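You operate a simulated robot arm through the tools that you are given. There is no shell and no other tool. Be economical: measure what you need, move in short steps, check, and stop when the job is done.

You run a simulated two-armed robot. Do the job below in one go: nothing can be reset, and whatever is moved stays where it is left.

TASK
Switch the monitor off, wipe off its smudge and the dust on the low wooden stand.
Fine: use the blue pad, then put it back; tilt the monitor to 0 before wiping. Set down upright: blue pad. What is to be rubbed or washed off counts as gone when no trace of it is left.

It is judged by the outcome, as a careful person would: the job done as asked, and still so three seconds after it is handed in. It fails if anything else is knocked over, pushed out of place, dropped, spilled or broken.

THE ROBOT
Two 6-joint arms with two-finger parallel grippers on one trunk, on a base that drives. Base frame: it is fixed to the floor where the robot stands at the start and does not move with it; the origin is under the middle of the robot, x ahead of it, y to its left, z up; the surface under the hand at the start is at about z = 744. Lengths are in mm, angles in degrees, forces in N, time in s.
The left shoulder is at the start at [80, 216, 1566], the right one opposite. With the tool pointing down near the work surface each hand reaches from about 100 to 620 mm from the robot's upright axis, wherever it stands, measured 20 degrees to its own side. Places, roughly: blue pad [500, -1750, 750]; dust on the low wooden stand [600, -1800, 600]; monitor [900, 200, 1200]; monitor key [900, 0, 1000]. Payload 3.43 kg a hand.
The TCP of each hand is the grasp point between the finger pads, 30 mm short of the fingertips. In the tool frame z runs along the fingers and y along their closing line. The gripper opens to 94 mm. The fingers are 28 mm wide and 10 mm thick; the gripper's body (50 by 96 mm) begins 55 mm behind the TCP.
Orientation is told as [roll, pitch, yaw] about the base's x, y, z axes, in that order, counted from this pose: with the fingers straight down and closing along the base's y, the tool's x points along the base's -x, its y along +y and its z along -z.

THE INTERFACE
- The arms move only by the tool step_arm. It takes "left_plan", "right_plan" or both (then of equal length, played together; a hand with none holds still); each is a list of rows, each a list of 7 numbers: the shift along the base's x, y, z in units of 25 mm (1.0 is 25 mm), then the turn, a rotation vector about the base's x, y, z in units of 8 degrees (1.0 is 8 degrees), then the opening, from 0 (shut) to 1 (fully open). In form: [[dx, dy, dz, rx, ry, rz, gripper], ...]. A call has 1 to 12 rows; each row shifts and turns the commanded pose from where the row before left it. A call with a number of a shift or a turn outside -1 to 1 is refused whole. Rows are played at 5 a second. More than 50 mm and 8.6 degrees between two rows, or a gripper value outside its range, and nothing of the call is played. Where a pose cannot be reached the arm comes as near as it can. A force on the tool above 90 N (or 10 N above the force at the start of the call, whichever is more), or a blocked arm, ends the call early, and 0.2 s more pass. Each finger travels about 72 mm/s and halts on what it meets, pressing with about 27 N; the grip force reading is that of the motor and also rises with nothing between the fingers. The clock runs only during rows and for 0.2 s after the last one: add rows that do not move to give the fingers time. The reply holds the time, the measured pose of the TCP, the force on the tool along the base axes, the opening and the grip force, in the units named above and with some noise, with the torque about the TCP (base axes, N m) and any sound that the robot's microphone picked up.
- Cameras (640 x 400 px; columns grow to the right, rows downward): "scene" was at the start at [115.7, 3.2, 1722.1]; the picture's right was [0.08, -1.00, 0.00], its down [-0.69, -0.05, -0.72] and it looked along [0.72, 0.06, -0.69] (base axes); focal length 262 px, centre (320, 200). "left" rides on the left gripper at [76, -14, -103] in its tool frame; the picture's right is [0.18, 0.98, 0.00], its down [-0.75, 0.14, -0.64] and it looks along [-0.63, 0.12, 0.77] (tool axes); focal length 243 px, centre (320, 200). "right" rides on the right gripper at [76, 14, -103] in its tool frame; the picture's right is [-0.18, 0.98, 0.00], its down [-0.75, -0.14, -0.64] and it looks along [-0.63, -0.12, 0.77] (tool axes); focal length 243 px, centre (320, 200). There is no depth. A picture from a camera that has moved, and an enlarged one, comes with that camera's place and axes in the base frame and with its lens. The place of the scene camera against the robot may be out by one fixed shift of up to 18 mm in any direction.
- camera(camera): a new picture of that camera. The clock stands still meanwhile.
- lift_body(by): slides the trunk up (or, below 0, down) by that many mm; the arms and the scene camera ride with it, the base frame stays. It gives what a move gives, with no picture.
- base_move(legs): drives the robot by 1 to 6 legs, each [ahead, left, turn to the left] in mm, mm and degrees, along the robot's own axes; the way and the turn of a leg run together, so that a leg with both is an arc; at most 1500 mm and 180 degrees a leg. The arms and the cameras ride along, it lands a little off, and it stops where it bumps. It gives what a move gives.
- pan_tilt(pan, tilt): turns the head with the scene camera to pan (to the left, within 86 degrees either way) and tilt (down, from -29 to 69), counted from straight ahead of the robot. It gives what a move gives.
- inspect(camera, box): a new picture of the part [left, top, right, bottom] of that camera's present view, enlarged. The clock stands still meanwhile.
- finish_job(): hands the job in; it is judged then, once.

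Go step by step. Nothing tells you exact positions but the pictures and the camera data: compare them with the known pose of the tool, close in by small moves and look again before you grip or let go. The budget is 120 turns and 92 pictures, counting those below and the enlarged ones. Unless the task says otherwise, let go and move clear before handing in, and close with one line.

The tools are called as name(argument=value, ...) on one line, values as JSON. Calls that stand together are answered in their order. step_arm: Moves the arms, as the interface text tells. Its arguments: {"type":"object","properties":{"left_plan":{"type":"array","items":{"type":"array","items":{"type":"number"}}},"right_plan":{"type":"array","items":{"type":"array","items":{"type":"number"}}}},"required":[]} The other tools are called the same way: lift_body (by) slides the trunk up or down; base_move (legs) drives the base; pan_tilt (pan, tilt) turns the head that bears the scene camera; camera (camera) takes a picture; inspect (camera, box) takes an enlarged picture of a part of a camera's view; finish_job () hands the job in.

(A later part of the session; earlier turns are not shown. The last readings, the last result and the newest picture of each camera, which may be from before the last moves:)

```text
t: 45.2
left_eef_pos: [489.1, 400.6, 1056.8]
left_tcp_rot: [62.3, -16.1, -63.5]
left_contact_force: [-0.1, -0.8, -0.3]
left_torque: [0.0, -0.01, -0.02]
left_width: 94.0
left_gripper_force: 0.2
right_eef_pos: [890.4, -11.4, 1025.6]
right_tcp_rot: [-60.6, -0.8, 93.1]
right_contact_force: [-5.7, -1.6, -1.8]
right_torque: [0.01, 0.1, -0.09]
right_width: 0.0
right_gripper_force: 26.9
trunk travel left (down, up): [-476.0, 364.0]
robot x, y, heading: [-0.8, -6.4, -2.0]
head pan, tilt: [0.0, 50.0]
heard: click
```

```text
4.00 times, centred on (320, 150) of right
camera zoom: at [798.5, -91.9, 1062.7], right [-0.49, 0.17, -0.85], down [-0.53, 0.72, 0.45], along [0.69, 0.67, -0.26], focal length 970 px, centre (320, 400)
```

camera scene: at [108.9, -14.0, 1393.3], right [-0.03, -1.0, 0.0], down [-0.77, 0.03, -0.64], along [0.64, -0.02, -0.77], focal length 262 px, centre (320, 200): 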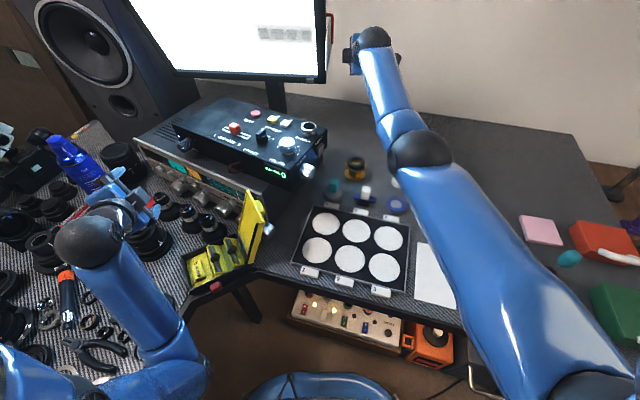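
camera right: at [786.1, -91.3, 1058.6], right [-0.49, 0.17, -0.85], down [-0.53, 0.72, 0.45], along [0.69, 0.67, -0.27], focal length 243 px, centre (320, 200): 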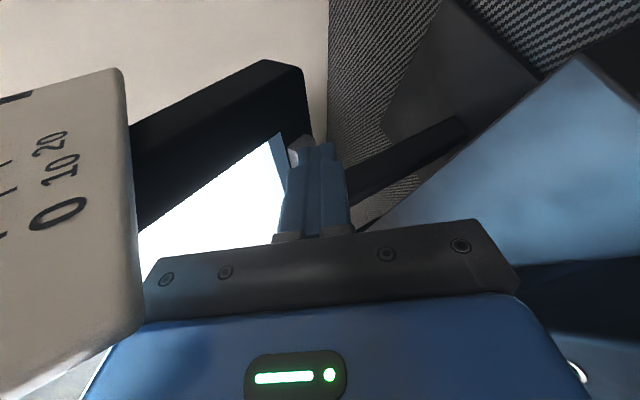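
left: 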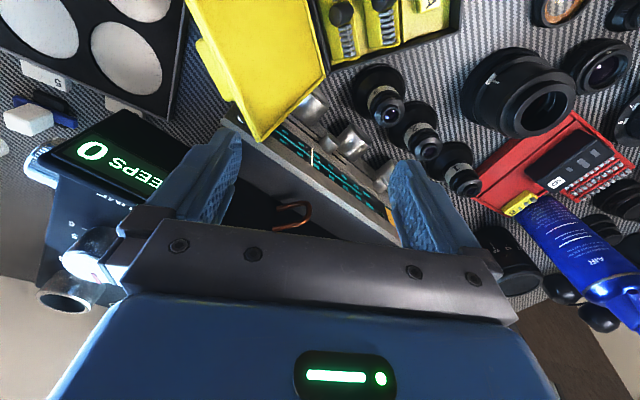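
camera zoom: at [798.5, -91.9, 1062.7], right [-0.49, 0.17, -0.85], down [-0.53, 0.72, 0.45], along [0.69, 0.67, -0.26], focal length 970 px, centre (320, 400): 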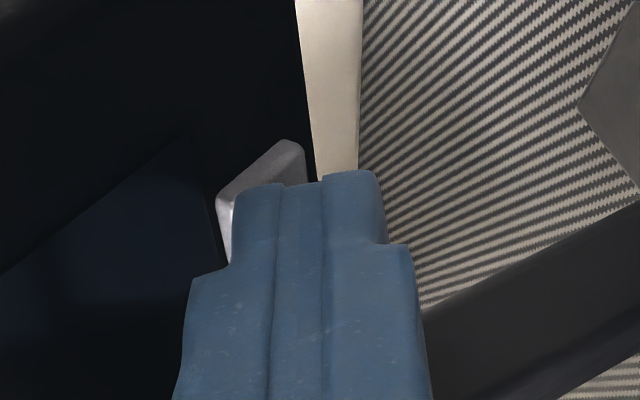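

A click was heard and the screen is dark. I'll back away and go up to the gray handle (about [781, -86, 1388]) to push the monitor back to 0.

step_arm(right_plan=[[-0.8, 0, 0, 0, 0, 0, 0], [-1, 0, 0, 0, 0, 0, 0], [-1, 0, 0.3, 0, 0, 0, 0], [-1, 0, 0.5, 0, 0, 0, 0], [-1, -0.3, 1, 0, 0, 0, 0], [-1, -0.5, 1, 0, 0, 0, 0], [-1, -0.5, 1, 0, 0, 0, 0], [-1, -0.5, 1, 0, -0.8, 0, 0], [-0.6, -0.6, 1, 0, -0.8, 0, 0], [0, -0.6, 1, 0, -0.8, 0, 0], [0, 0, 1, 0, -0.8, 0, 0], [0, 0, 1, 0, -0.5, 0, 0]])

step_arm(right_plan=[[0, 0, 1, 0, 0, 0, 0], [0, 0, 1, 0, 0, 0, 0], [0, 0, 1, 0, 0, 0, 0], [0, 0, 1, 0, 0, 0, 0], [0, 0, 1, 0, 0, 0, 0], [0, 0, 0.7, 0, 0, 0, 0], [0, 0, 0, 0, 0, 0, 0]])

camera(camera="right")

pan_tilt(pan=0, tilt=10)

camera(camera="scene")

```text
t: 47.8
left_eef_pos: [489.1, 400.4, 1055.9]
left_tcp_rot: [62.2, -16.0, -63.5]
left_contact_force: [-0.3, -0.9, 0.2]
left_torque: [0.01, -0.01, -0.04]
left_width: 94.3
left_gripper_force: 0.1
right_eef_pos: [681.8, -82.9, 1247.1]
right_tcp_rot: [-90.2, 1.0, 93.2]
right_contact_force: [-0.8, 0.1, -0.3]
right_torque: [-0.02, -0.02, -0.02]
right_width: 0.0
right_gripper_force: 27.1
trunk travel left (down, up): [-476.0, 364.0]
robot x, y, heading: [-4.2, -8.7, -1.8]
head pan, tilt: [0.0, 50.0]
```

```text
t: 49.4
left_eef_pos: [491.8, 401.0, 1056.9]
left_tcp_rot: [62.2, -16.1, -63.5]
left_contact_force: [0.1, 0.2, -0.4]
left_torque: [0.01, -0.05, -0.01]
left_width: 94.0
left_gripper_force: 0.1
right_eef_pos: [681.7, -84.3, 1389.2]
right_tcp_rot: [-90.1, 0.9, 93.0]
right_contact_force: [-0.8, -0.4, -0.6]
right_torque: [0.04, 0.02, -0.03]
right_width: 0.0
right_gripper_force: 27.0
trunk travel left (down, up): [-476.0, 364.0]
robot x, y, heading: [-3.1, -7.8, -1.9]
head pan, tilt: [0.0, 50.0]
```

```text
65 pictures are left
camera right: at [583.5, -165.8, 1374.4], right [-0.01, 0.17, -0.99], down [-0.68, 0.72, 0.13], along [0.73, 0.67, 0.11], focal length 243 px, centre (320, 200)
```

right: 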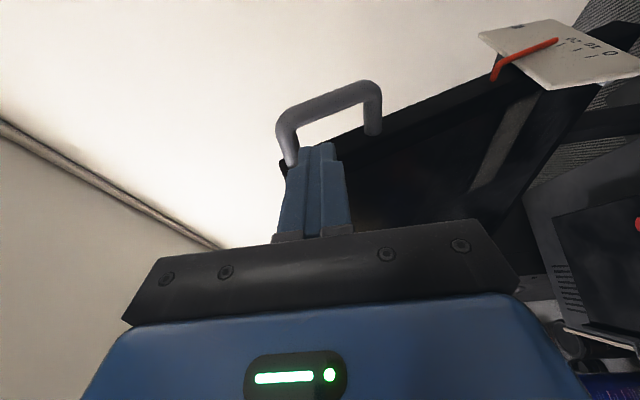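

```text
t: 50.5
left_eef_pos: [491.3, 401.5, 1056.0]
left_tcp_rot: [62.2, -16.1, -63.5]
left_contact_force: [0.6, -0.2, 0.1]
left_torque: [0.0, -0.01, 0.01]
left_width: 94.4
left_gripper_force: 0.1
right_eef_pos: [683.2, -83.6, 1388.2]
right_tcp_rot: [-90.1, 0.9, 93.2]
right_contact_force: [-0.6, -0.4, 0.0]
right_torque: [0.03, -0.02, -0.01]
right_width: 0.0
right_gripper_force: 27.3
trunk travel left (down, up): [-476.0, 364.0]
robot x, y, heading: [-1.0, -3.9, -1.9]
head pan, tilt: [0.0, 10.0]
```

```text
64 pictures are left
camera scene: at [124.3, -13.6, 1455.1], right [-0.03, -1.0, 0.0], down [-0.17, 0.01, -0.98], along [0.98, -0.03, -0.17], focal length 262 px, centre (320, 200)
```

scene: 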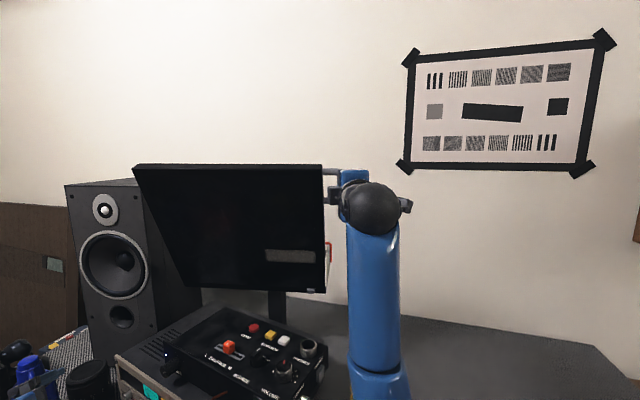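

The handle bar is centred right ahead of the fingertips. Pushing it gently.

step_arm(right_plan=[[1, -0.1, 0, 0, 0, 0, 0], [1, 0, 0, 0, 0, 0, 0], [0.6, 0, 0, 0, 0, 0, 0], [0.4, 0, 0, 0, 0, 0, 0], [0.4, 0, 0, 0, 0, 0, 0], [0.4, 0, 0, 0, 0, 0, 0], [0.4, 0, 0, 0, 0, 0, 0], [0, 0, 0, 0, 0, 0, 0]])

camera(camera="right")

```text
t: 52.3
left_eef_pos: [489.5, 401.4, 1057.6]
left_tcp_rot: [62.3, -16.1, -63.4]
left_contact_force: [0.1, -0.2, 0.4]
left_torque: [-0.01, 0.02, 0.01]
left_width: 94.1
left_gripper_force: 0.0
right_eef_pos: [785.1, -87.6, 1389.0]
right_tcp_rot: [-90.2, 0.8, 93.1]
right_contact_force: [-3.1, -1.3, 1.8]
right_torque: [0.04, -0.13, -0.07]
right_width: 0.0
right_gripper_force: 26.6
trunk travel left (down, up): [-476.0, 364.0]
robot x, y, heading: [-1.5, -8.6, -1.9]
head pan, tilt: [0.0, 10.0]
```

```text
63 pictures are left
camera right: at [687.3, -169.4, 1375.2], right [-0.01, 0.17, -0.99], down [-0.68, 0.72, 0.13], along [0.73, 0.67, 0.11], focal length 243 px, centre (320, 200)
```

right: 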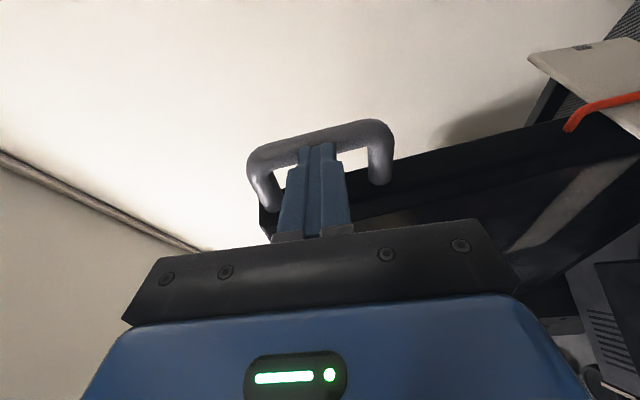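

It's moving with a light force. I'll pitch the hand down a little so the scale comes into view during the push.

step_arm(right_plan=[[0, 0, 0.15, 0, 0.9, 0, 0], [0, 0, 0.15, 0, 0.9, 0, 0], [0, 0, 0, 0, 0.5, 0, 0], [0, 0, 0, 0, 0, 0, 0]])

camera(camera="right")

```text
t: 53.3
left_eef_pos: [491.0, 401.9, 1056.6]
left_tcp_rot: [62.2, -16.1, -63.5]
left_contact_force: [0.2, -0.6, 1.0]
left_torque: [-0.01, -0.01, -0.01]
left_width: 94.0
left_gripper_force: 0.1
right_eef_pos: [786.6, -85.9, 1395.7]
right_tcp_rot: [-71.7, -0.1, 93.3]
right_contact_force: [-0.8, 0.3, 1.2]
right_torque: [0.07, -0.04, 0.03]
right_width: 0.0
right_gripper_force: 26.7
trunk travel left (down, up): [-476.0, 364.0]
robot x, y, heading: [-2.3, -9.1, -1.9]
head pan, tilt: [0.0, 10.0]
```

```text
62 pictures are left
camera right: at [689.3, -168.0, 1413.9], right [-0.32, 0.17, -0.93], down [-0.61, 0.72, 0.34], along [0.73, 0.67, -0.13], focal length 243 px, centre (320, 200)
```

right: 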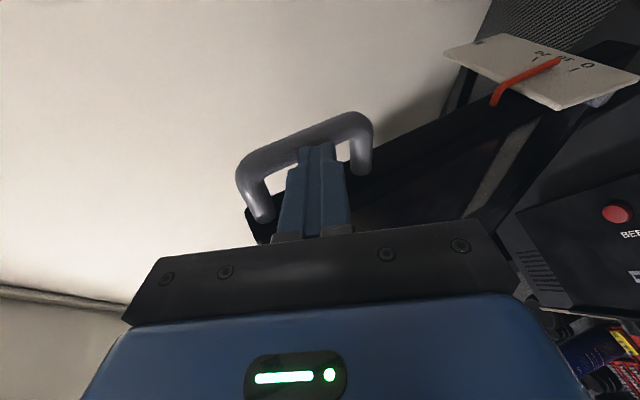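

inspect(camera="right", box=[480, 20, 640, 120])

```text
4.00 times, centred on (560, 70) of right
camera zoom: at [689.3, -168.0, 1413.9], right [-0.32, 0.17, -0.93], down [-0.61, 0.72, 0.34], along [0.73, 0.67, -0.13], focal length 970 px, centre (-640, 720)
```

zoom: 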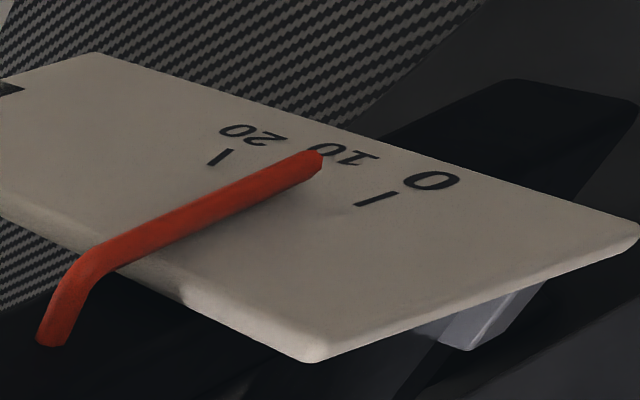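

Pointer is at about 10 now. I'll push on about 18 mm further and read again.

step_arm(right_plan=[[0.3, 0, 0, 0, 0, 0, 0], [0.3, 0, 0, 0, 0, 0, 0], [0.3, 0, 0, 0, 0, 0, 0], [0, 0, 0, 0, 0, 0, 0]])

inspect(camera="right", box=[480, 20, 640, 120])

```text
t: 54.3
left_eef_pos: [489.1, 400.6, 1058.3]
left_tcp_rot: [62.4, -16.0, -63.6]
left_contact_force: [-0.3, -0.6, 0.3]
left_torque: [-0.05, 0.01, 0.02]
left_width: 94.0
left_gripper_force: 0.1
right_eef_pos: [808.0, -87.9, 1397.6]
right_tcp_rot: [-71.8, -0.2, 93.2]
right_contact_force: [-5.1, -2.6, 3.6]
right_torque: [-0.03, -0.2, -0.13]
right_width: 0.0
right_gripper_force: 27.4
trunk travel left (down, up): [-476.0, 364.0]
robot x, y, heading: [-3.1, -7.7, -1.9]
head pan, tilt: [0.0, 10.0]
```

```text
4.00 times, centred on (560, 70) of right
camera zoom: at [710.0, -169.7, 1414.8], right [-0.32, 0.17, -0.93], down [-0.61, 0.72, 0.34], along [0.73, 0.67, -0.12], focal length 970 px, centre (-640, 720)
```

zoom: 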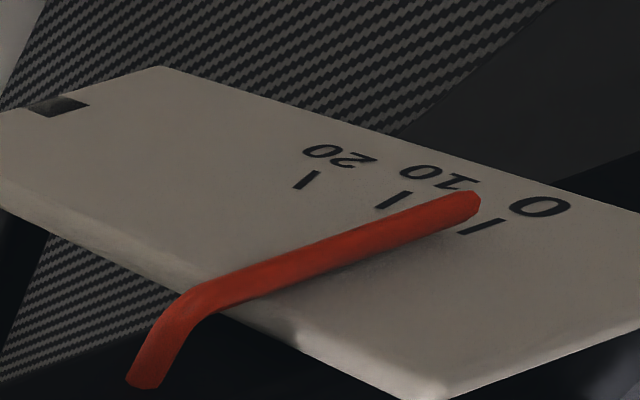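

step_arm(right_plan=[[0.25, 0, 0, 0, 0, 0, 0], [0, 0, 0, 0, 0, 0, 0]])

step_arm(right_plan=[[-0.5, 0, 0, 0, 0, 0, 0], [-1, 0, -0.5, 0, 0, 0, 0], [-1, -1, -1, 0, -0.8, 0.8, 0], [0, -1, -1, 0, -0.8, 0.9, 0], [0, -1, -1, 0, -0.7, 0.9, 0], [0.5, -1, -1, 0, 0, 0.9, 0], [0.5, 0, -1, 0, 0, 0.9, 0], [0.5, 0, -1, 0, 0, 0.9, 0], [0, 0, -1, 0, 0, 0.9, 0], [0, 0, -1, 0, 0, 0, 0], [0, 0, -1, 0, 0, 0, 0], [0, 0, -1, 0, 0, 0, 0]])

camera(camera="right")

```text
t: 54.9
left_eef_pos: [487.2, 400.9, 1058.3]
left_tcp_rot: [62.4, -16.2, -63.5]
left_contact_force: [-0.9, 0.0, -0.2]
left_torque: [0.0, -0.02, 0.03]
left_width: 93.9
left_gripper_force: 0.0
right_eef_pos: [811.8, -88.5, 1397.8]
right_tcp_rot: [-71.8, -0.2, 93.2]
right_contact_force: [-14.1, -3.6, -3.0]
right_torque: [0.04, 0.12, -0.18]
right_width: 0.4
right_gripper_force: 26.9
trunk travel left (down, up): [-476.0, 364.0]
robot x, y, heading: [-4.1, -6.9, -1.8]
head pan, tilt: [0.0, 10.0]
```

```text
refused: row 3 steps farther than a row can; nothing moved
```

```text
59 pictures are left
camera right: at [714.2, -170.1, 1415.1], right [-0.32, 0.17, -0.93], down [-0.61, 0.72, 0.34], along [0.73, 0.67, -0.13], focal length 243 px, centre (320, 200)
```

right: 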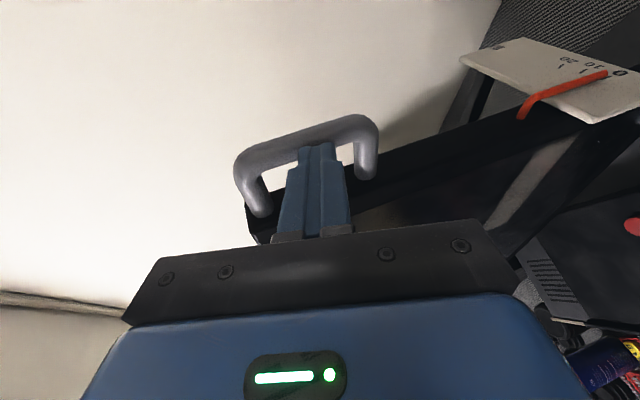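

Force rose sharply, perhaps an end stop at 0. I'll back off and look at the scale square-on.

step_arm(right_plan=[[-0.5, 0, 0, 0, 0, 0, 0], [-1, 0, -0.5, 0, 0, 0, 0], [-1, -1, -1, 0, -0.7, 0.6, 0], [0, -1, -1, 0, -0.7, 0.6, 0], [0, -1, -1, 0, -0.7, 0.6, 0], [0.5, -1, -1, 0, 0, 0.9, 0], [0.5, 0, -1, 0, 0, 0.9, 0], [0.5, 0, -1, 0, 0, 0.9, 0], [0, 0, -1, 0, 0, 0.9, 0], [0, 0, -1, 0, 0, 0, 0], [0, 0, -1, 0, 0, 0, 0], [0, 0, -1, 0, 0, 0, 0]])

camera(camera="right")

```text
t: 57.5
left_eef_pos: [490.6, 400.0, 1056.0]
left_tcp_rot: [62.2, -16.1, -63.6]
left_contact_force: [-0.3, 0.5, -0.3]
left_torque: [0.02, 0.02, 0.01]
left_width: 93.9
left_gripper_force: 0.1
right_eef_pos: [792.1, -187.4, 1133.8]
right_tcp_rot: [-88.4, 2.8, 136.1]
right_contact_force: [-0.8, 0.7, -0.1]
right_torque: [0.02, 0.01, -0.01]
right_width: 0.1
right_gripper_force: 26.8
trunk travel left (down, up): [-476.0, 364.0]
robot x, y, heading: [-1.1, -7.1, -1.6]
head pan, tilt: [0.0, 10.0]
```

```text
58 pictures are left
camera right: at [774.7, -314.0, 1125.1], right [-0.12, 0.07, -0.99], down [-0.99, 0.07, 0.12], along [0.08, 0.99, 0.06], focal length 243 px, centre (320, 200)
```

right: 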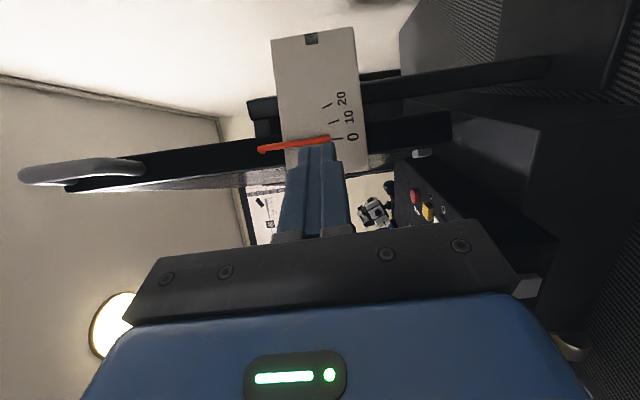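

inspect(camera="right", box=[250, 80, 378, 160])

```text
5.00 times, centred on (314, 120) of right
camera zoom: at [774.7, -314.0, 1125.1], right [-0.12, 0.07, -0.99], down [-0.99, 0.07, 0.12], along [0.08, 0.99, 0.06], focal length 1213 px, centre (350, 600)
```

zoom: 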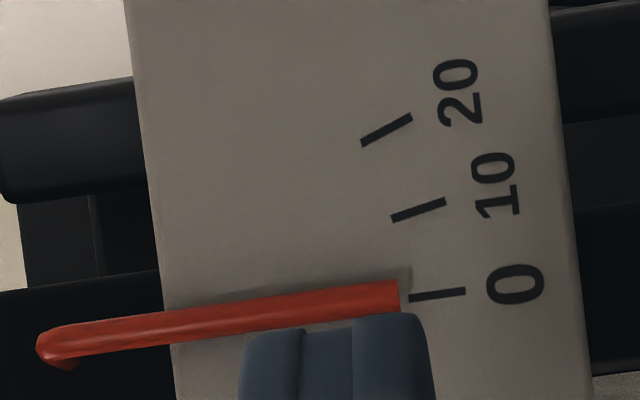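

The pointer is exactly at 0. Now I'll pull the arms in and look toward the pad and the stand.

step_arm(right_plan=[[-1, -0.5, 0, 0, 0, 0, 0], [-1, -0.5, 0, 0, 0, 0, 0], [-1, -0.5, 0, 0, 0, -0.8, 0], [-1, 0, 0, 0, 0, -0.8, 0], [-1, 0, 0, 0, 0, -0.8, 0], [-1, 0, 0, 0, 0, -0.8, 0], [-1, 0, 0, 0, 0, -0.8, 0], [-1, 0, 0, 0, 0, -0.8, 0], [-1, 0, 0, 0, 0, -0.8, 0], [-1, 0, 0, 0, 0, 0, 0], [-1, 0, 0, 0, 0, 0, 0], [-1, 0, 0, 0, 0, 0, 0]], left_plan=[[-0.5, 0, 0.5, 0, 0, 0, 1], [-0.5, 0, 0.5, 0, 0, 0, 1], [-0.5, 0, 0.5, 0, 0, 0, 1], [-0.5, 0, 0.5, 0, 0, 0, 1], [-0.5, 0, 0.5, 0, 0, 0, 1], [-0.5, 0, 0.5, 0, 0, 0, 1], [-0.5, 0, 0.5, 0, 0, 0, 1], [0, 0, 0, 0, 0, 0, 1], [0, 0, 0, 0, 0, 0, 1], [0, 0, 0, 0, 0, 0, 1], [0, 0, 0, 0, 0, 0, 1], [0, 0, 0, 0, 0, 0, 1]])

lift_body(by=150)

pan_tilt(pan=-60, tilt=35)

camera(camera="scene")

```text
t: 60.1
left_eef_pos: [482.3, 412.2, 1080.8]
left_tcp_rot: [62.2, -16.0, -63.5]
left_contact_force: [-0.1, -0.5, 1.2]
left_torque: [0.01, 0.03, 0.0]
left_width: 94.1
left_gripper_force: 0.1
left hand out of reach, approached as far as the arm can: row 1, 2, 3, 4, 5, 6, 7
right_eef_pos: [543.9, -223.4, 1133.9]
right_tcp_rot: [-88.1, 2.9, 91.3]
right_contact_force: [0.6, -0.5, 0.0]
right_torque: [-0.02, -0.01, -0.03]
right_width: 0.0
right_gripper_force: 27.0
right hand out of reach, approached as far as the arm can: row 10, 11, 12
trunk travel left (down, up): [-476.0, 364.0]
robot x, y, heading: [-0.5, -7.9, -2.0]
head pan, tilt: [0.0, 10.0]
```

```text
t: 61.8
left_eef_pos: [482.8, 412.0, 1230.9]
left_tcp_rot: [62.3, -16.1, -63.5]
left_contact_force: [-0.3, -0.2, 0.2]
left_torque: [0.0, -0.01, 0.05]
left_width: 93.8
left_gripper_force: 0.0
right_eef_pos: [544.1, -224.6, 1283.1]
right_tcp_rot: [-88.1, 2.8, 91.1]
right_contact_force: [-0.2, 0.6, 0.3]
right_torque: [0.04, -0.01, 0.01]
right_width: 0.0
right_gripper_force: 27.3
trunk travel left (down, up): [-626.0, 214.0]
robot x, y, heading: [-2.3, -7.7, -2.1]
head pan, tilt: [0.0, 10.0]
```

```text
t: 63.1
left_eef_pos: [482.8, 411.3, 1230.5]
left_tcp_rot: [62.1, -16.0, -63.6]
left_contact_force: [-0.4, -0.1, 0.4]
left_torque: [0.03, 0.01, 0.0]
left_width: 94.2
left_gripper_force: 0.1
right_eef_pos: [545.7, -223.6, 1284.2]
right_tcp_rot: [-88.3, 3.0, 91.3]
right_contact_force: [0.3, 0.9, 0.4]
right_torque: [-0.03, 0.02, -0.01]
right_width: 0.0
right_gripper_force: 26.9
trunk travel left (down, up): [-626.0, 214.0]
robot x, y, heading: [-0.7, -6.3, -1.8]
head pan, tilt: [-60.0, 35.0]
```

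```text
56 pictures are left
camera scene: at [72.8, -88.1, 1565.1], right [-0.88, -0.47, 0.0], down [-0.27, 0.51, -0.82], along [0.39, -0.72, -0.57], focal length 262 px, centre (320, 200)
```

scene: 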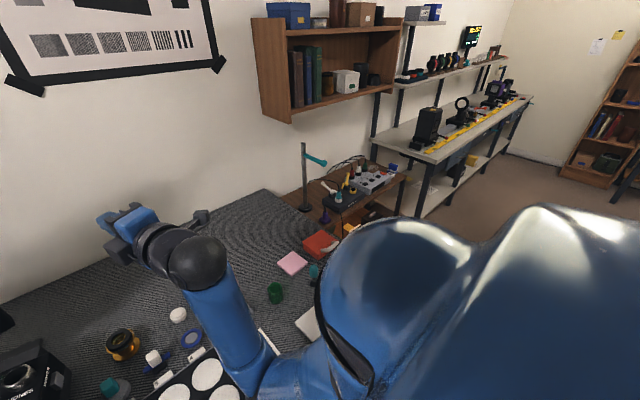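

The floor to the right is clear. I'll back off from the table and strafe right toward the low wooden stand.

base_move(legs=[[-330, 0, 1.9], [0, -1400, 0]])

pan_tilt(pan=-20, tilt=40)

camera(camera="scene")

```text
t: 71.9
left_eef_pos: [135.3, -968.4, 1231.2]
left_tcp_rot: [62.1, -16.2, -61.6]
left_contact_force: [-0.1, -0.2, -1.1]
left_torque: [-0.02, 0.03, 0.0]
left_width: 94.1
left_gripper_force: 0.1
right_eef_pos: [218.1, -1602.7, 1282.1]
right_tcp_rot: [-88.3, 2.9, 93.1]
right_contact_force: [0.2, 0.6, -0.2]
right_torque: [0.02, 0.03, 0.0]
right_width: 0.2
right_gripper_force: 27.1
trunk travel left (down, up): [-626.0, 214.0]
robot x, y, heading: [-338.2, -1404.1, -0.1]
head pan, tilt: [-60.0, 35.0]
```

```text
t: 73.0
left_eef_pos: [135.5, -968.3, 1230.8]
left_tcp_rot: [62.2, -16.2, -61.7]
left_contact_force: [-0.1, -0.5, 0.6]
left_torque: [-0.01, -0.03, -0.01]
left_width: 93.9
left_gripper_force: 0.1
right_eef_pos: [218.3, -1603.2, 1283.2]
right_tcp_rot: [-88.2, 2.9, 93.1]
right_contact_force: [0.6, 0.1, -0.6]
right_torque: [0.01, 0.0, -0.02]
right_width: 0.0
right_gripper_force: 26.8
trunk travel left (down, up): [-626.0, 214.0]
robot x, y, heading: [-335.6, -1400.9, -0.0]
head pan, tilt: [-20.0, 40.0]
```

```text
55 pictures are left
camera scene: at [-222.0, -1434.7, 1557.5], right [-0.34, -0.94, 0.0], down [-0.6, 0.22, -0.77], along [0.72, -0.26, -0.64], focal length 262 px, centre (320, 200)
```

scene: 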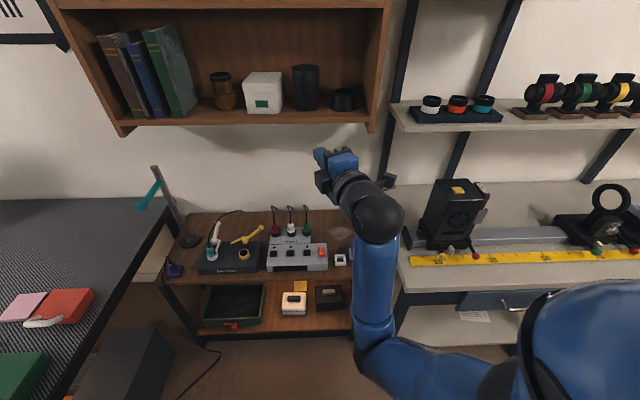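

inspect(camera="scene", box=[140, 190, 400, 350])

camera(camera="right")

```text
2.46 times, centred on (270, 270) of scene
camera zoom: at [-222.0, -1434.7, 1557.5], right [-0.34, -0.94, 0.0], down [-0.6, 0.22, -0.77], along [0.72, -0.26, -0.64], focal length 646 px, centre (443, 28)
```

zoom: 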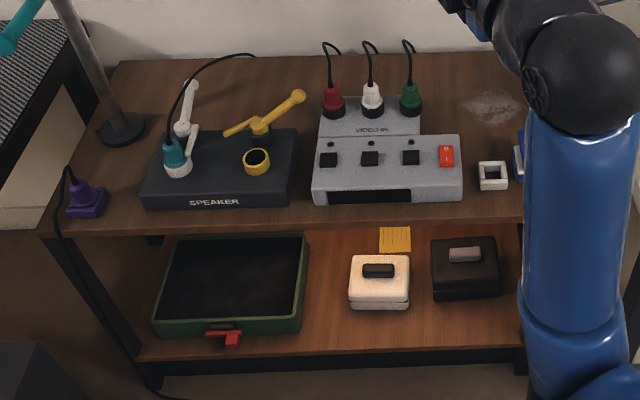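

```text
53 pictures are left
camera right: at [119.2, -1684.4, 1275.0], right [-0.04, 0.13, -0.99], down [-0.68, 0.72, 0.12], along [0.73, 0.68, 0.06], focal length 243 px, centre (320, 200)
```

right: 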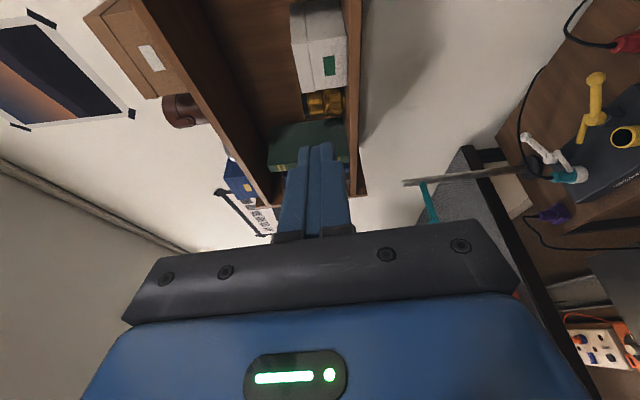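

Dust is near the stand's right rear, and the blue pad seems to be hidden behind my arm. I'll strafe right so that it lies between the arms.

base_move(legs=[[0, -300, 0]])

pan_tilt(pan=0, tilt=50)

camera(camera="scene")

```text
t: 75.0
left_eef_pos: [134.1, -1267.2, 1230.2]
left_tcp_rot: [62.1, -16.2, -61.5]
left_contact_force: [-0.9, 1.0, -0.2]
left_torque: [0.0, 0.0, -0.04]
left_width: 93.9
left_gripper_force: 0.1
right_eef_pos: [219.0, -1900.3, 1283.7]
right_tcp_rot: [-88.3, 3.0, 93.3]
right_contact_force: [0.2, -0.3, -0.5]
right_torque: [0.01, 0.02, 0.0]
right_width: 0.1
right_gripper_force: 26.9
trunk travel left (down, up): [-626.0, 214.0]
robot x, y, heading: [-334.7, -1706.7, 0.0]
head pan, tilt: [-20.0, 40.0]
```

```text
t: 75.9
left_eef_pos: [133.8, -1269.5, 1231.0]
left_tcp_rot: [62.2, -16.1, -61.6]
left_contact_force: [-0.8, -1.0, -0.3]
left_torque: [-0.01, -0.01, 0.01]
left_width: 93.9
left_gripper_force: 0.0
right_eef_pos: [218.3, -1900.6, 1284.1]
right_tcp_rot: [-88.1, 2.8, 93.4]
right_contact_force: [0.4, -0.6, 0.4]
right_torque: [0.01, 0.0, 0.0]
right_width: 0.2
right_gripper_force: 26.7
trunk travel left (down, up): [-626.0, 214.0]
robot x, y, heading: [-336.5, -1701.6, 0.2]
head pan, tilt: [0.0, 50.0]
```

```text
52 pictures are left
camera scene: at [-225.2, -1707.3, 1543.4], right [0.0, -1.0, 0.0], down [-0.77, 0.0, -0.64], along [0.64, 0.0, -0.77], focal length 262 px, centre (320, 200)
```

scene: 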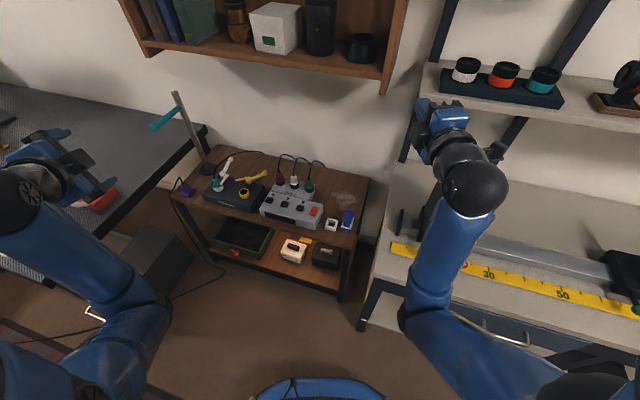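

inspect(camera="scene", box=[250, 140, 400, 260])

```text
3.33 times, centred on (325, 200) of scene
camera zoom: at [-225.2, -1707.3, 1543.4], right [0.0, -1.0, 0.0], down [-0.77, 0.0, -0.64], along [0.64, 0.0, -0.77], focal length 874 px, centre (303, 200)
```

zoom: 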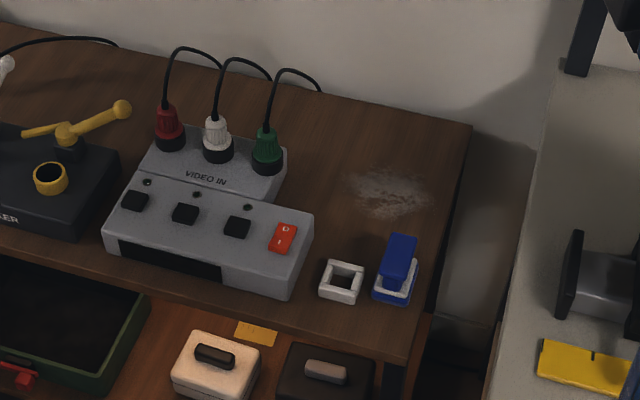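

The pad is a blue block with an upright grip at about [412, -1825, 620]; the dust is at about [577, -1830, 600]. I'll strafe left 150 to clear the bench, then turn the right hand down.

base_move(legs=[[0, 150, 0]])

step_arm(right_plan=[[0, 0, -0.5, 0.577, 0.577, -0.577, 0.5], [0, 0, -0.8, 0.577, 0.577, -0.577, 1], [0, 0, -1, 0.577, 0.577, -0.577, 1], [0, 0, -1, 0.577, 0.577, -0.577, 1], [0, 0, -1, 0.577, 0.577, -0.577, 1], [-0.3, 0, -1, 0.577, 0.577, -0.577, 1], [-0.4, 0, -1, 0.577, 0.577, -0.577, 1], [-0.4, 0, -1, 0.577, 0.577, -0.577, 1], [-0.4, 0, -1, 0.577, 0.577, -0.577, 1], [-0.4, 0, -1, 0.577, 0.577, -0.577, 1], [-0.4, 0, -1, 0.577, 0.577, -0.577, 1], [-0.4, 0, -1, 0.577, 0.577, -0.577, 1]])

step_arm(right_plan=[[0, 0, -1, 0.577, 0.577, -0.577, 1], [0, 0, -1, 0.577, 0.577, -0.577, 1], [0, 0, -1, 0.3, 0.55, -0.577, 1], [0, 0, 0, 0, 0, -0.2, 1]])

```text
t: 77.2
left_eef_pos: [134.5, -1122.2, 1232.7]
left_tcp_rot: [62.4, -16.0, -61.6]
left_contact_force: [-0.5, -0.2, -0.1]
left_torque: [0.0, 0.0, 0.01]
left_width: 94.0
left_gripper_force: 0.1
right_eef_pos: [218.7, -1754.9, 1282.2]
right_tcp_rot: [-88.3, 2.8, 93.3]
right_contact_force: [-1.0, -0.3, 0.5]
right_torque: [-0.02, -0.01, 0.04]
right_width: 0.1
right_gripper_force: 27.3
trunk travel left (down, up): [-626.0, 214.0]
robot x, y, heading: [-333.6, -1552.0, 0.1]
head pan, tilt: [0.0, 50.0]
```

```text
t: 79.8
left_eef_pos: [134.9, -1119.3, 1230.1]
left_tcp_rot: [62.2, -16.1, -61.6]
left_contact_force: [-0.5, -0.1, 0.2]
left_torque: [0.02, 0.01, -0.01]
left_width: 93.8
left_gripper_force: 0.0
right_eef_pos: [172.3, -1760.4, 943.2]
right_tcp_rot: [-14.6, -14.4, 19.2]
right_contact_force: [-0.8, -0.4, -0.1]
right_torque: [0.04, 0.01, 0.02]
right_width: 93.9
right_gripper_force: 0.2
right hand out of reach, approached as far as the arm can: row 9, 10, 11, 12
trunk travel left (down, up): [-626.0, 214.0]
robot x, y, heading: [-339.3, -1552.5, -0.3]
head pan, tilt: [0.0, 50.0]
```

```text
t: 80.8
left_eef_pos: [133.5, -1120.2, 1230.3]
left_tcp_rot: [62.2, -16.1, -61.5]
left_contact_force: [-0.2, -0.8, 0.0]
left_torque: [-0.01, -0.02, -0.01]
left_width: 94.1
left_gripper_force: 0.2
right_eef_pos: [173.4, -1760.0, 864.6]
right_tcp_rot: [-0.6, -3.2, 1.4]
right_contact_force: [-0.9, 0.5, 0.5]
right_torque: [-0.01, 0.0, -0.01]
right_width: 94.0
right_gripper_force: 0.1
right hand out of reach, approached as far as the arm can: row 1
trunk travel left (down, up): [-626.0, 214.0]
robot x, y, heading: [-335.9, -1555.1, 0.1]
head pan, tilt: [0.0, 50.0]
```

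base_move(legs=[[230, 0, 0]])

camera(camera="right")

camera(camera="scene")

```text
t: 82.6
left_eef_pos: [360.6, -1120.3, 1232.0]
left_tcp_rot: [62.3, -16.3, -61.6]
left_contact_force: [0.5, 0.5, -0.1]
left_torque: [0.03, 0.03, -0.03]
left_width: 93.9
left_gripper_force: 0.1
right_eef_pos: [402.2, -1759.0, 865.6]
right_tcp_rot: [-0.7, -3.4, 1.5]
right_contact_force: [-0.4, -0.3, -0.2]
right_torque: [0.02, -0.04, 0.02]
right_width: 94.1
right_gripper_force: 0.1
trunk travel left (down, up): [-626.0, 214.0]
robot x, y, heading: [-106.1, -1551.5, 0.0]
head pan, tilt: [0.0, 50.0]
```

```text
50 pictures are left
camera right: at [319.0, -1746.2, 962.7], right [0.16, 0.99, 0.0], down [0.72, -0.12, 0.69], along [0.68, -0.11, -0.73], focal length 243 px, centre (320, 200)
```

right: 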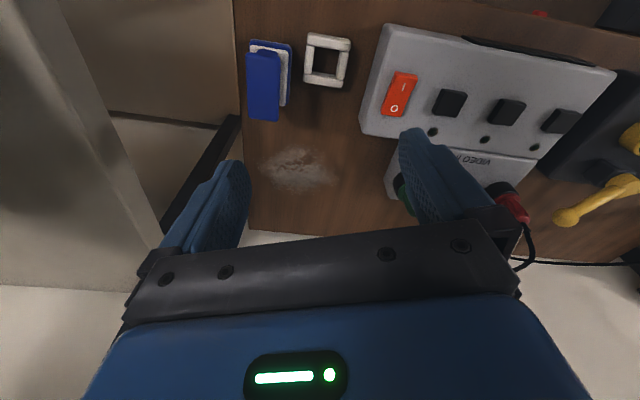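

```text
49 pictures are left
camera scene: at [1.3, -1557.7, 1543.6], right [0.0, -1.0, 0.0], down [-0.76, 0.0, -0.64], along [0.64, 0.0, -0.76], focal length 262 px, centre (320, 200)
```

scene: 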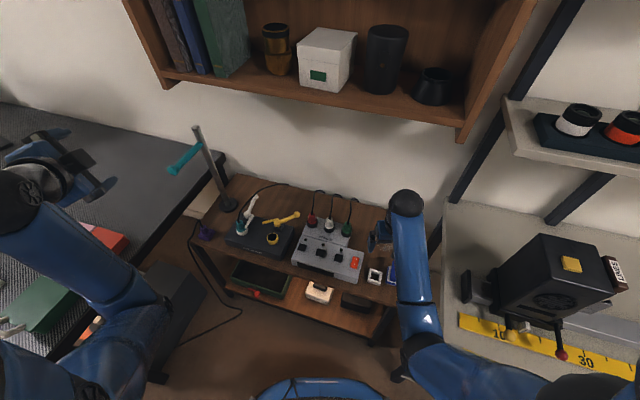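

inspect(camera="right", box=[230, 20, 370, 220])

```text
2.00 times, centred on (300, 120) of right
camera zoom: at [319.0, -1746.2, 962.7], right [0.16, 0.99, 0.0], down [0.72, -0.12, 0.69], along [0.68, -0.11, -0.73], focal length 485 px, centre (360, 360)
```

zoom: 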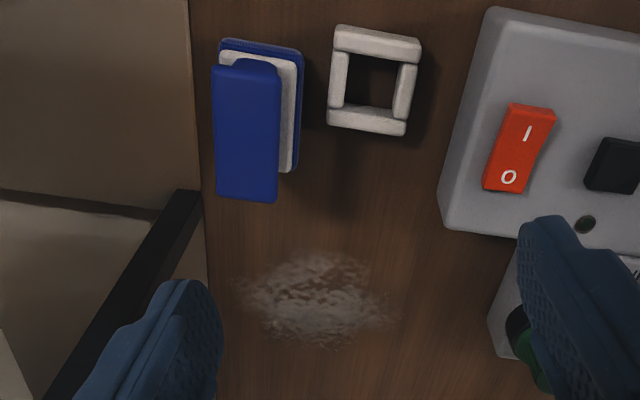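

The pad has a 50×70 mm base and a tall blue grip, turned about -16° like the stand. I'll position above it with matching yaw and look again.

step_arm(right_plan=[[0, -0.8, 0, 0.1, 0.4, -0.8, 1], [0.1, -0.8, -0.5, 0, 0, -0.8, 1], [0.1, -0.8, -0.7, 0, 0, -0.6, 1], [0, -0.4, -0.7, 0, 0, 0, 1], [0, 0, -0.6, 0, 0, 0, 1], [0, 0, 0, 0, 0, 0, 1]])

camera(camera="right")

```text
t: 84.0
left_eef_pos: [363.4, -1119.0, 1230.9]
left_tcp_rot: [62.2, -16.1, -61.5]
left_contact_force: [1.0, 0.8, -0.5]
left_torque: [0.02, -0.02, 0.0]
left_width: 94.2
left_gripper_force: 0.2
right_eef_pos: [412.6, -1829.9, 789.5]
right_tcp_rot: [0.2, 0.0, -16.2]
right_contact_force: [0.7, 0.3, -0.1]
right_torque: [-0.02, 0.03, -0.01]
right_width: 93.9
right_gripper_force: 0.1
right hand out of reach, approached as far as the arm can: row 1
trunk travel left (down, up): [-626.0, 214.0]
robot x, y, heading: [-103.8, -1552.4, 0.1]
head pan, tilt: [0.0, 50.0]
```

```text
47 pictures are left
camera right: at [343.3, -1795.1, 891.6], right [0.45, 0.89, 0.0], down [0.68, -0.35, 0.64], along [0.57, -0.29, -0.77], focal length 243 px, centre (320, 200)
```

right: 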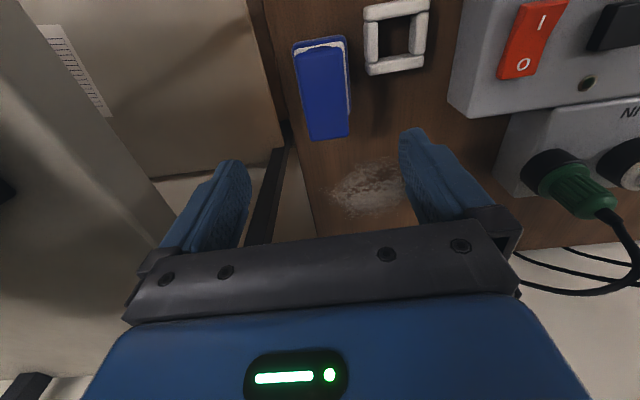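

The grip is centred between the fingers. I'll narrow the opening and descend around it.

step_arm(right_plan=[[0, 0, -0.5, 0, 0, 0, 0.72], [0, 0, -1, 0, 0, 0, 0.72], [0, 0, -0.7, 0, 0, 0, 0.72], [0, 0, 0, 0, 0, 0, 0.72]])

camera(camera="right")

```text
t: 85.0
left_eef_pos: [363.3, -1120.2, 1230.0]
left_tcp_rot: [62.2, -16.0, -61.5]
left_contact_force: [0.9, -0.7, -0.4]
left_torque: [-0.02, 0.0, 0.01]
left_width: 93.8
left_gripper_force: 0.1
right_eef_pos: [412.1, -1828.5, 734.7]
right_tcp_rot: [0.1, 0.0, -16.2]
right_contact_force: [0.2, 0.6, 0.2]
right_torque: [0.0, 0.0, -0.02]
right_width: 67.8
right_gripper_force: 0.1
trunk travel left (down, up): [-626.0, 214.0]
robot x, y, heading: [-109.1, -1552.9, 0.2]
head pan, tilt: [0.0, 50.0]
```

```text
46 pictures are left
camera right: at [342.6, -1794.6, 836.4], right [0.45, 0.89, 0.0], down [0.68, -0.35, 0.64], along [0.57, -0.29, -0.77], focal length 243 px, centre (320, 200)
```

right: 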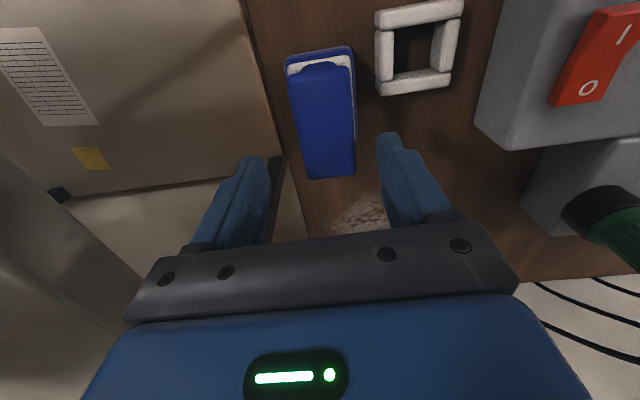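

step_arm(right_plan=[[0.1, 0, -0.9, 0, 0, 0, 0.72], [0, 0, -0.9, 0, 0, 0, 0.72], [0, 0, -0.8, 0, 0, 0, 0.72], [0, 0, 0, 0, 0, 0, 0.3], [0, 0, 0, 0, 0, 0, 0.3], [0, 0, 0, 0, 0, 0, 0.3]])

camera(camera="right")

```text
t: 86.4
left_eef_pos: [363.8, -1119.8, 1230.7]
left_tcp_rot: [62.2, -16.1, -61.5]
left_contact_force: [-0.7, -0.3, 0.9]
left_torque: [-0.03, 0.0, -0.01]
left_width: 94.1
left_gripper_force: 0.1
right_eef_pos: [415.4, -1829.7, 669.6]
right_tcp_rot: [0.0, -0.1, -16.3]
right_contact_force: [0.8, -0.7, -0.2]
right_torque: [-0.01, -0.05, -0.02]
right_width: 47.5
right_gripper_force: 26.6
trunk travel left (down, up): [-626.0, 214.0]
robot x, y, heading: [-106.8, -1552.2, -0.0]
head pan, tilt: [0.0, 50.0]
```

```text
45 pictures are left
camera right: at [345.6, -1794.8, 771.9], right [0.45, 0.89, 0.0], down [0.68, -0.35, 0.64], along [0.57, -0.29, -0.77], focal length 243 px, centre (320, 200)
```

right: 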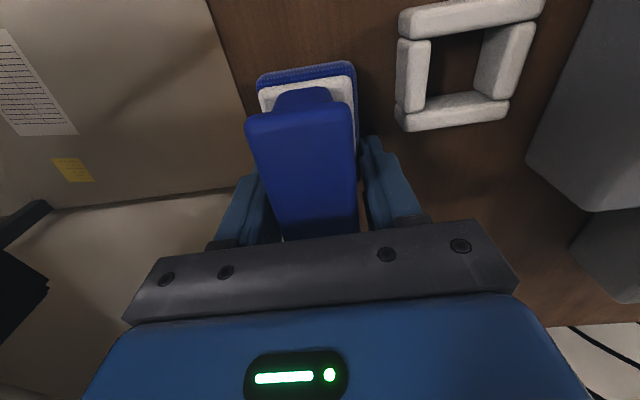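

The grip holds at 47 mm. Lifting straight up and checking.

step_arm(right_plan=[[0, 0, 0.3, 0, 0, 0, 0.3], [0, 0, 0.8, 0, 0, 0, 0.3], [0, 0, 1, 0, 0, 0, 0.3], [0, 0, 1, 0, 0, 0, 0.3], [0, 0, 1, 0, 0, 0, 0.3], [0, 0, 1, 0, 0, 0, 0.3], [0, 0, 1, 0, 0, 0, 0.3], [0, 0, 0, 0, 0, 0, 0.3]])

camera(camera="right")

```text
t: 88.2
left_eef_pos: [363.1, -1119.8, 1231.7]
left_tcp_rot: [62.2, -16.1, -61.5]
left_contact_force: [1.0, 0.2, 0.3]
left_torque: [-0.02, 0.01, 0.0]
left_width: 93.6
left_gripper_force: 0.0
right_eef_pos: [415.3, -1829.8, 823.5]
right_tcp_rot: [0.2, 0.0, -16.2]
right_contact_force: [0.2, -0.1, -1.0]
right_torque: [0.02, -0.01, -0.01]
right_width: 46.8
right_gripper_force: 27.0
trunk travel left (down, up): [-626.0, 214.0]
robot x, y, heading: [-104.3, -1557.1, 0.1]
head pan, tilt: [0.0, 50.0]
```

```text
44 pictures are left
camera right: at [345.3, -1794.1, 924.5], right [0.45, 0.89, 0.0], down [0.68, -0.35, 0.64], along [0.57, -0.29, -0.77], focal length 243 px, centre (320, 200)
```

right: 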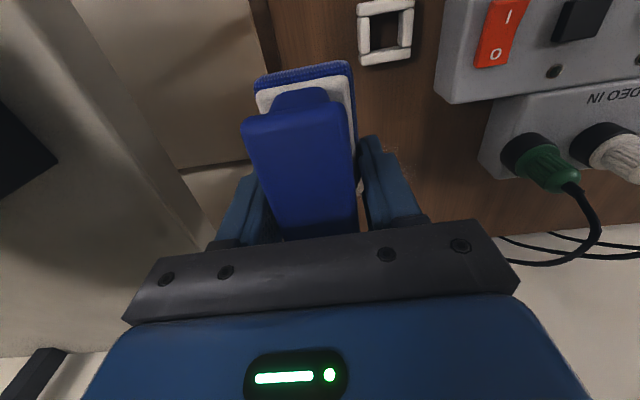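

The pad is held firmly. I'll back away from the stand, turn the hand forward and drive to the monitor, wiping the screen first while the pad is clean.

base_move(legs=[[-260, 0, 0]])

step_arm(right_plan=[[0, 0, 0.8, 0, 0, 1, 0.3], [0, 0, 0.8, 0, 0, 1, 0.3], [0, 0, 0.8, -0.577, -0.577, 0.577, 0.3], [0, 0, 0.8, -0.577, -0.577, 0.577, 0.3], [0, 0, 0.8, -0.577, -0.577, 0.577, 0.3], [0, 0, 0.8, -0.577, -0.577, 0.577, 0.3], [0, 0, 0.8, -0.577, -0.577, 0.577, 0.3], [0, 0, 0.8, -0.577, -0.577, 0.577, 0.3], [0, 0, 0.8, -0.577, -0.577, 0.577, 0.3], [0, 0, 0.8, -0.577, -0.577, 0.577, 0.3], [0, 0, 0.8, -0.577, -0.577, 0.577, 0.3], [0, 0, 0.8, -0.577, -0.577, 0.577, 0.3]])

step_arm(right_plan=[[0, 0, 0.8, -0.577, -0.577, 0.577, 0.3], [0, 0, 0.8, -0.577, -0.577, 0.577, 0.3], [0, 0, 0.8, -0.577, -0.577, 0.577, 0.3], [0, 0, 0.8, -0.577, -0.577, 0.577, 0.3], [0, 0, 0.5, -0.577, -0.577, 0.577, 0.3], [0, 0, 0, 0, 0, 0, 0.3]])

camera(camera="right")

```text
t: 90.0
left_eef_pos: [109.7, -1120.8, 1230.4]
left_tcp_rot: [62.0, -16.1, -61.6]
left_contact_force: [0.5, 0.0, -0.3]
left_torque: [0.02, -0.02, -0.01]
left_width: 94.1
left_gripper_force: 0.1
right_eef_pos: [159.7, -1828.7, 821.0]
right_tcp_rot: [0.1, 0.0, -16.2]
right_contact_force: [0.5, 0.4, -0.3]
right_torque: [0.01, -0.01, -0.01]
right_width: 47.1
right_gripper_force: 26.4
trunk travel left (down, up): [-626.0, 214.0]
robot x, y, heading: [-362.5, -1556.7, -0.2]
head pan, tilt: [0.0, 50.0]
```

```text
t: 92.6
left_eef_pos: [107.0, -1119.6, 1230.8]
left_tcp_rot: [62.2, -16.1, -61.5]
left_contact_force: [-0.4, -0.3, -0.5]
left_torque: [-0.02, 0.03, -0.02]
left_width: 94.0
left_gripper_force: 0.0
right_eef_pos: [160.6, -1831.2, 1057.7]
right_tcp_rot: [-62.0, -17.2, 62.1]
right_contact_force: [-0.2, -0.7, -0.2]
right_torque: [0.03, 0.02, -0.01]
right_width: 47.1
right_gripper_force: 27.3
right hand out of reach, approached as far as the arm can: row 2
trunk travel left (down, up): [-626.0, 214.0]
robot x, y, heading: [-365.8, -1556.9, 0.1]
head pan, tilt: [0.0, 50.0]
```

```text
t: 94.0
left_eef_pos: [106.8, -1119.3, 1231.5]
left_tcp_rot: [62.2, -16.0, -61.6]
left_contact_force: [-0.1, -0.2, 0.1]
left_torque: [-0.01, -0.04, 0.0]
left_width: 93.8
left_gripper_force: 0.1
right_eef_pos: [160.7, -1829.3, 1150.5]
right_tcp_rot: [-90.0, -0.1, 90.2]
right_contact_force: [-0.1, -0.4, -0.8]
right_torque: [0.02, -0.01, 0.01]
right_width: 47.0
right_gripper_force: 26.8
trunk travel left (down, up): [-626.0, 214.0]
robot x, y, heading: [-363.4, -1555.7, -0.2]
head pan, tilt: [0.0, 50.0]
```

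```text
43 pictures are left
camera right: at [57.6, -1906.1, 1134.6], right [0.0, 0.19, -0.98], down [-0.64, 0.75, 0.14], along [0.77, 0.63, 0.12], focal length 243 px, centre (320, 200)
```

right: 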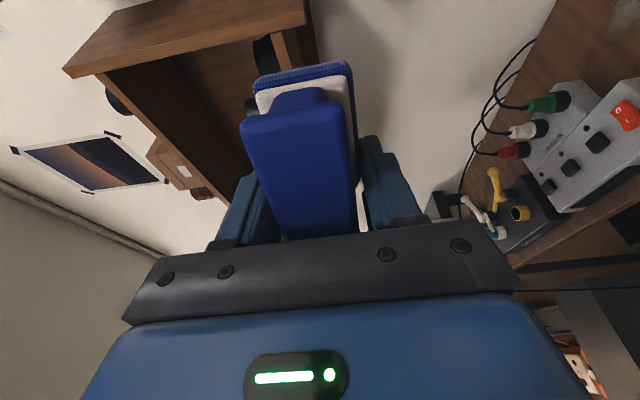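

base_move(legs=[[0, 800, 0], [0, 810, 0]])

pan_tilt(pan=0, tilt=25)

camera(camera="scene")

```text
t: 102.2
left_eef_pos: [118.7, 481.8, 1231.0]
left_tcp_rot: [62.3, -16.0, -62.1]
left_contact_force: [-0.8, -0.7, 0.7]
left_torque: [0.01, -0.01, -0.02]
left_width: 94.1
left_gripper_force: 0.2
right_eef_pos: [168.5, -228.6, 1149.0]
right_tcp_rot: [-90.0, -0.2, 89.6]
right_contact_force: [-0.3, -0.5, -0.3]
right_torque: [-0.01, 0.0, 0.05]
right_width: 47.1
right_gripper_force: 26.9
trunk travel left (down, up): [-626.0, 214.0]
robot x, y, heading: [-354.1, 50.2, -0.5]
head pan, tilt: [0.0, 50.0]
```

```text
t: 103.1
left_eef_pos: [119.3, 482.1, 1230.9]
left_tcp_rot: [62.1, -16.1, -62.0]
left_contact_force: [-0.1, 0.6, 0.0]
left_torque: [0.03, -0.04, 0.01]
left_width: 94.0
left_gripper_force: 0.1
right_eef_pos: [168.6, -226.7, 1148.6]
right_tcp_rot: [-89.9, -0.1, 89.7]
right_contact_force: [-0.6, 0.7, -1.1]
right_torque: [0.01, 0.0, 0.04]
right_width: 47.3
right_gripper_force: 27.2
trunk travel left (down, up): [-626.0, 214.0]
robot x, y, heading: [-354.4, 49.7, -0.7]
head pan, tilt: [0.0, 25.0]
```

```text
42 pictures are left
camera scene: at [-228.1, 47.2, 1580.8], right [-0.01, -1.0, 0.0], down [-0.42, 0.0, -0.91], along [0.91, -0.01, -0.42], focal length 262 px, centre (320, 200)
```

scene: 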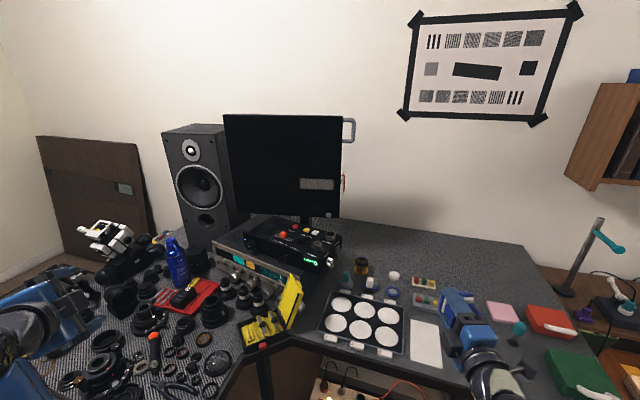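

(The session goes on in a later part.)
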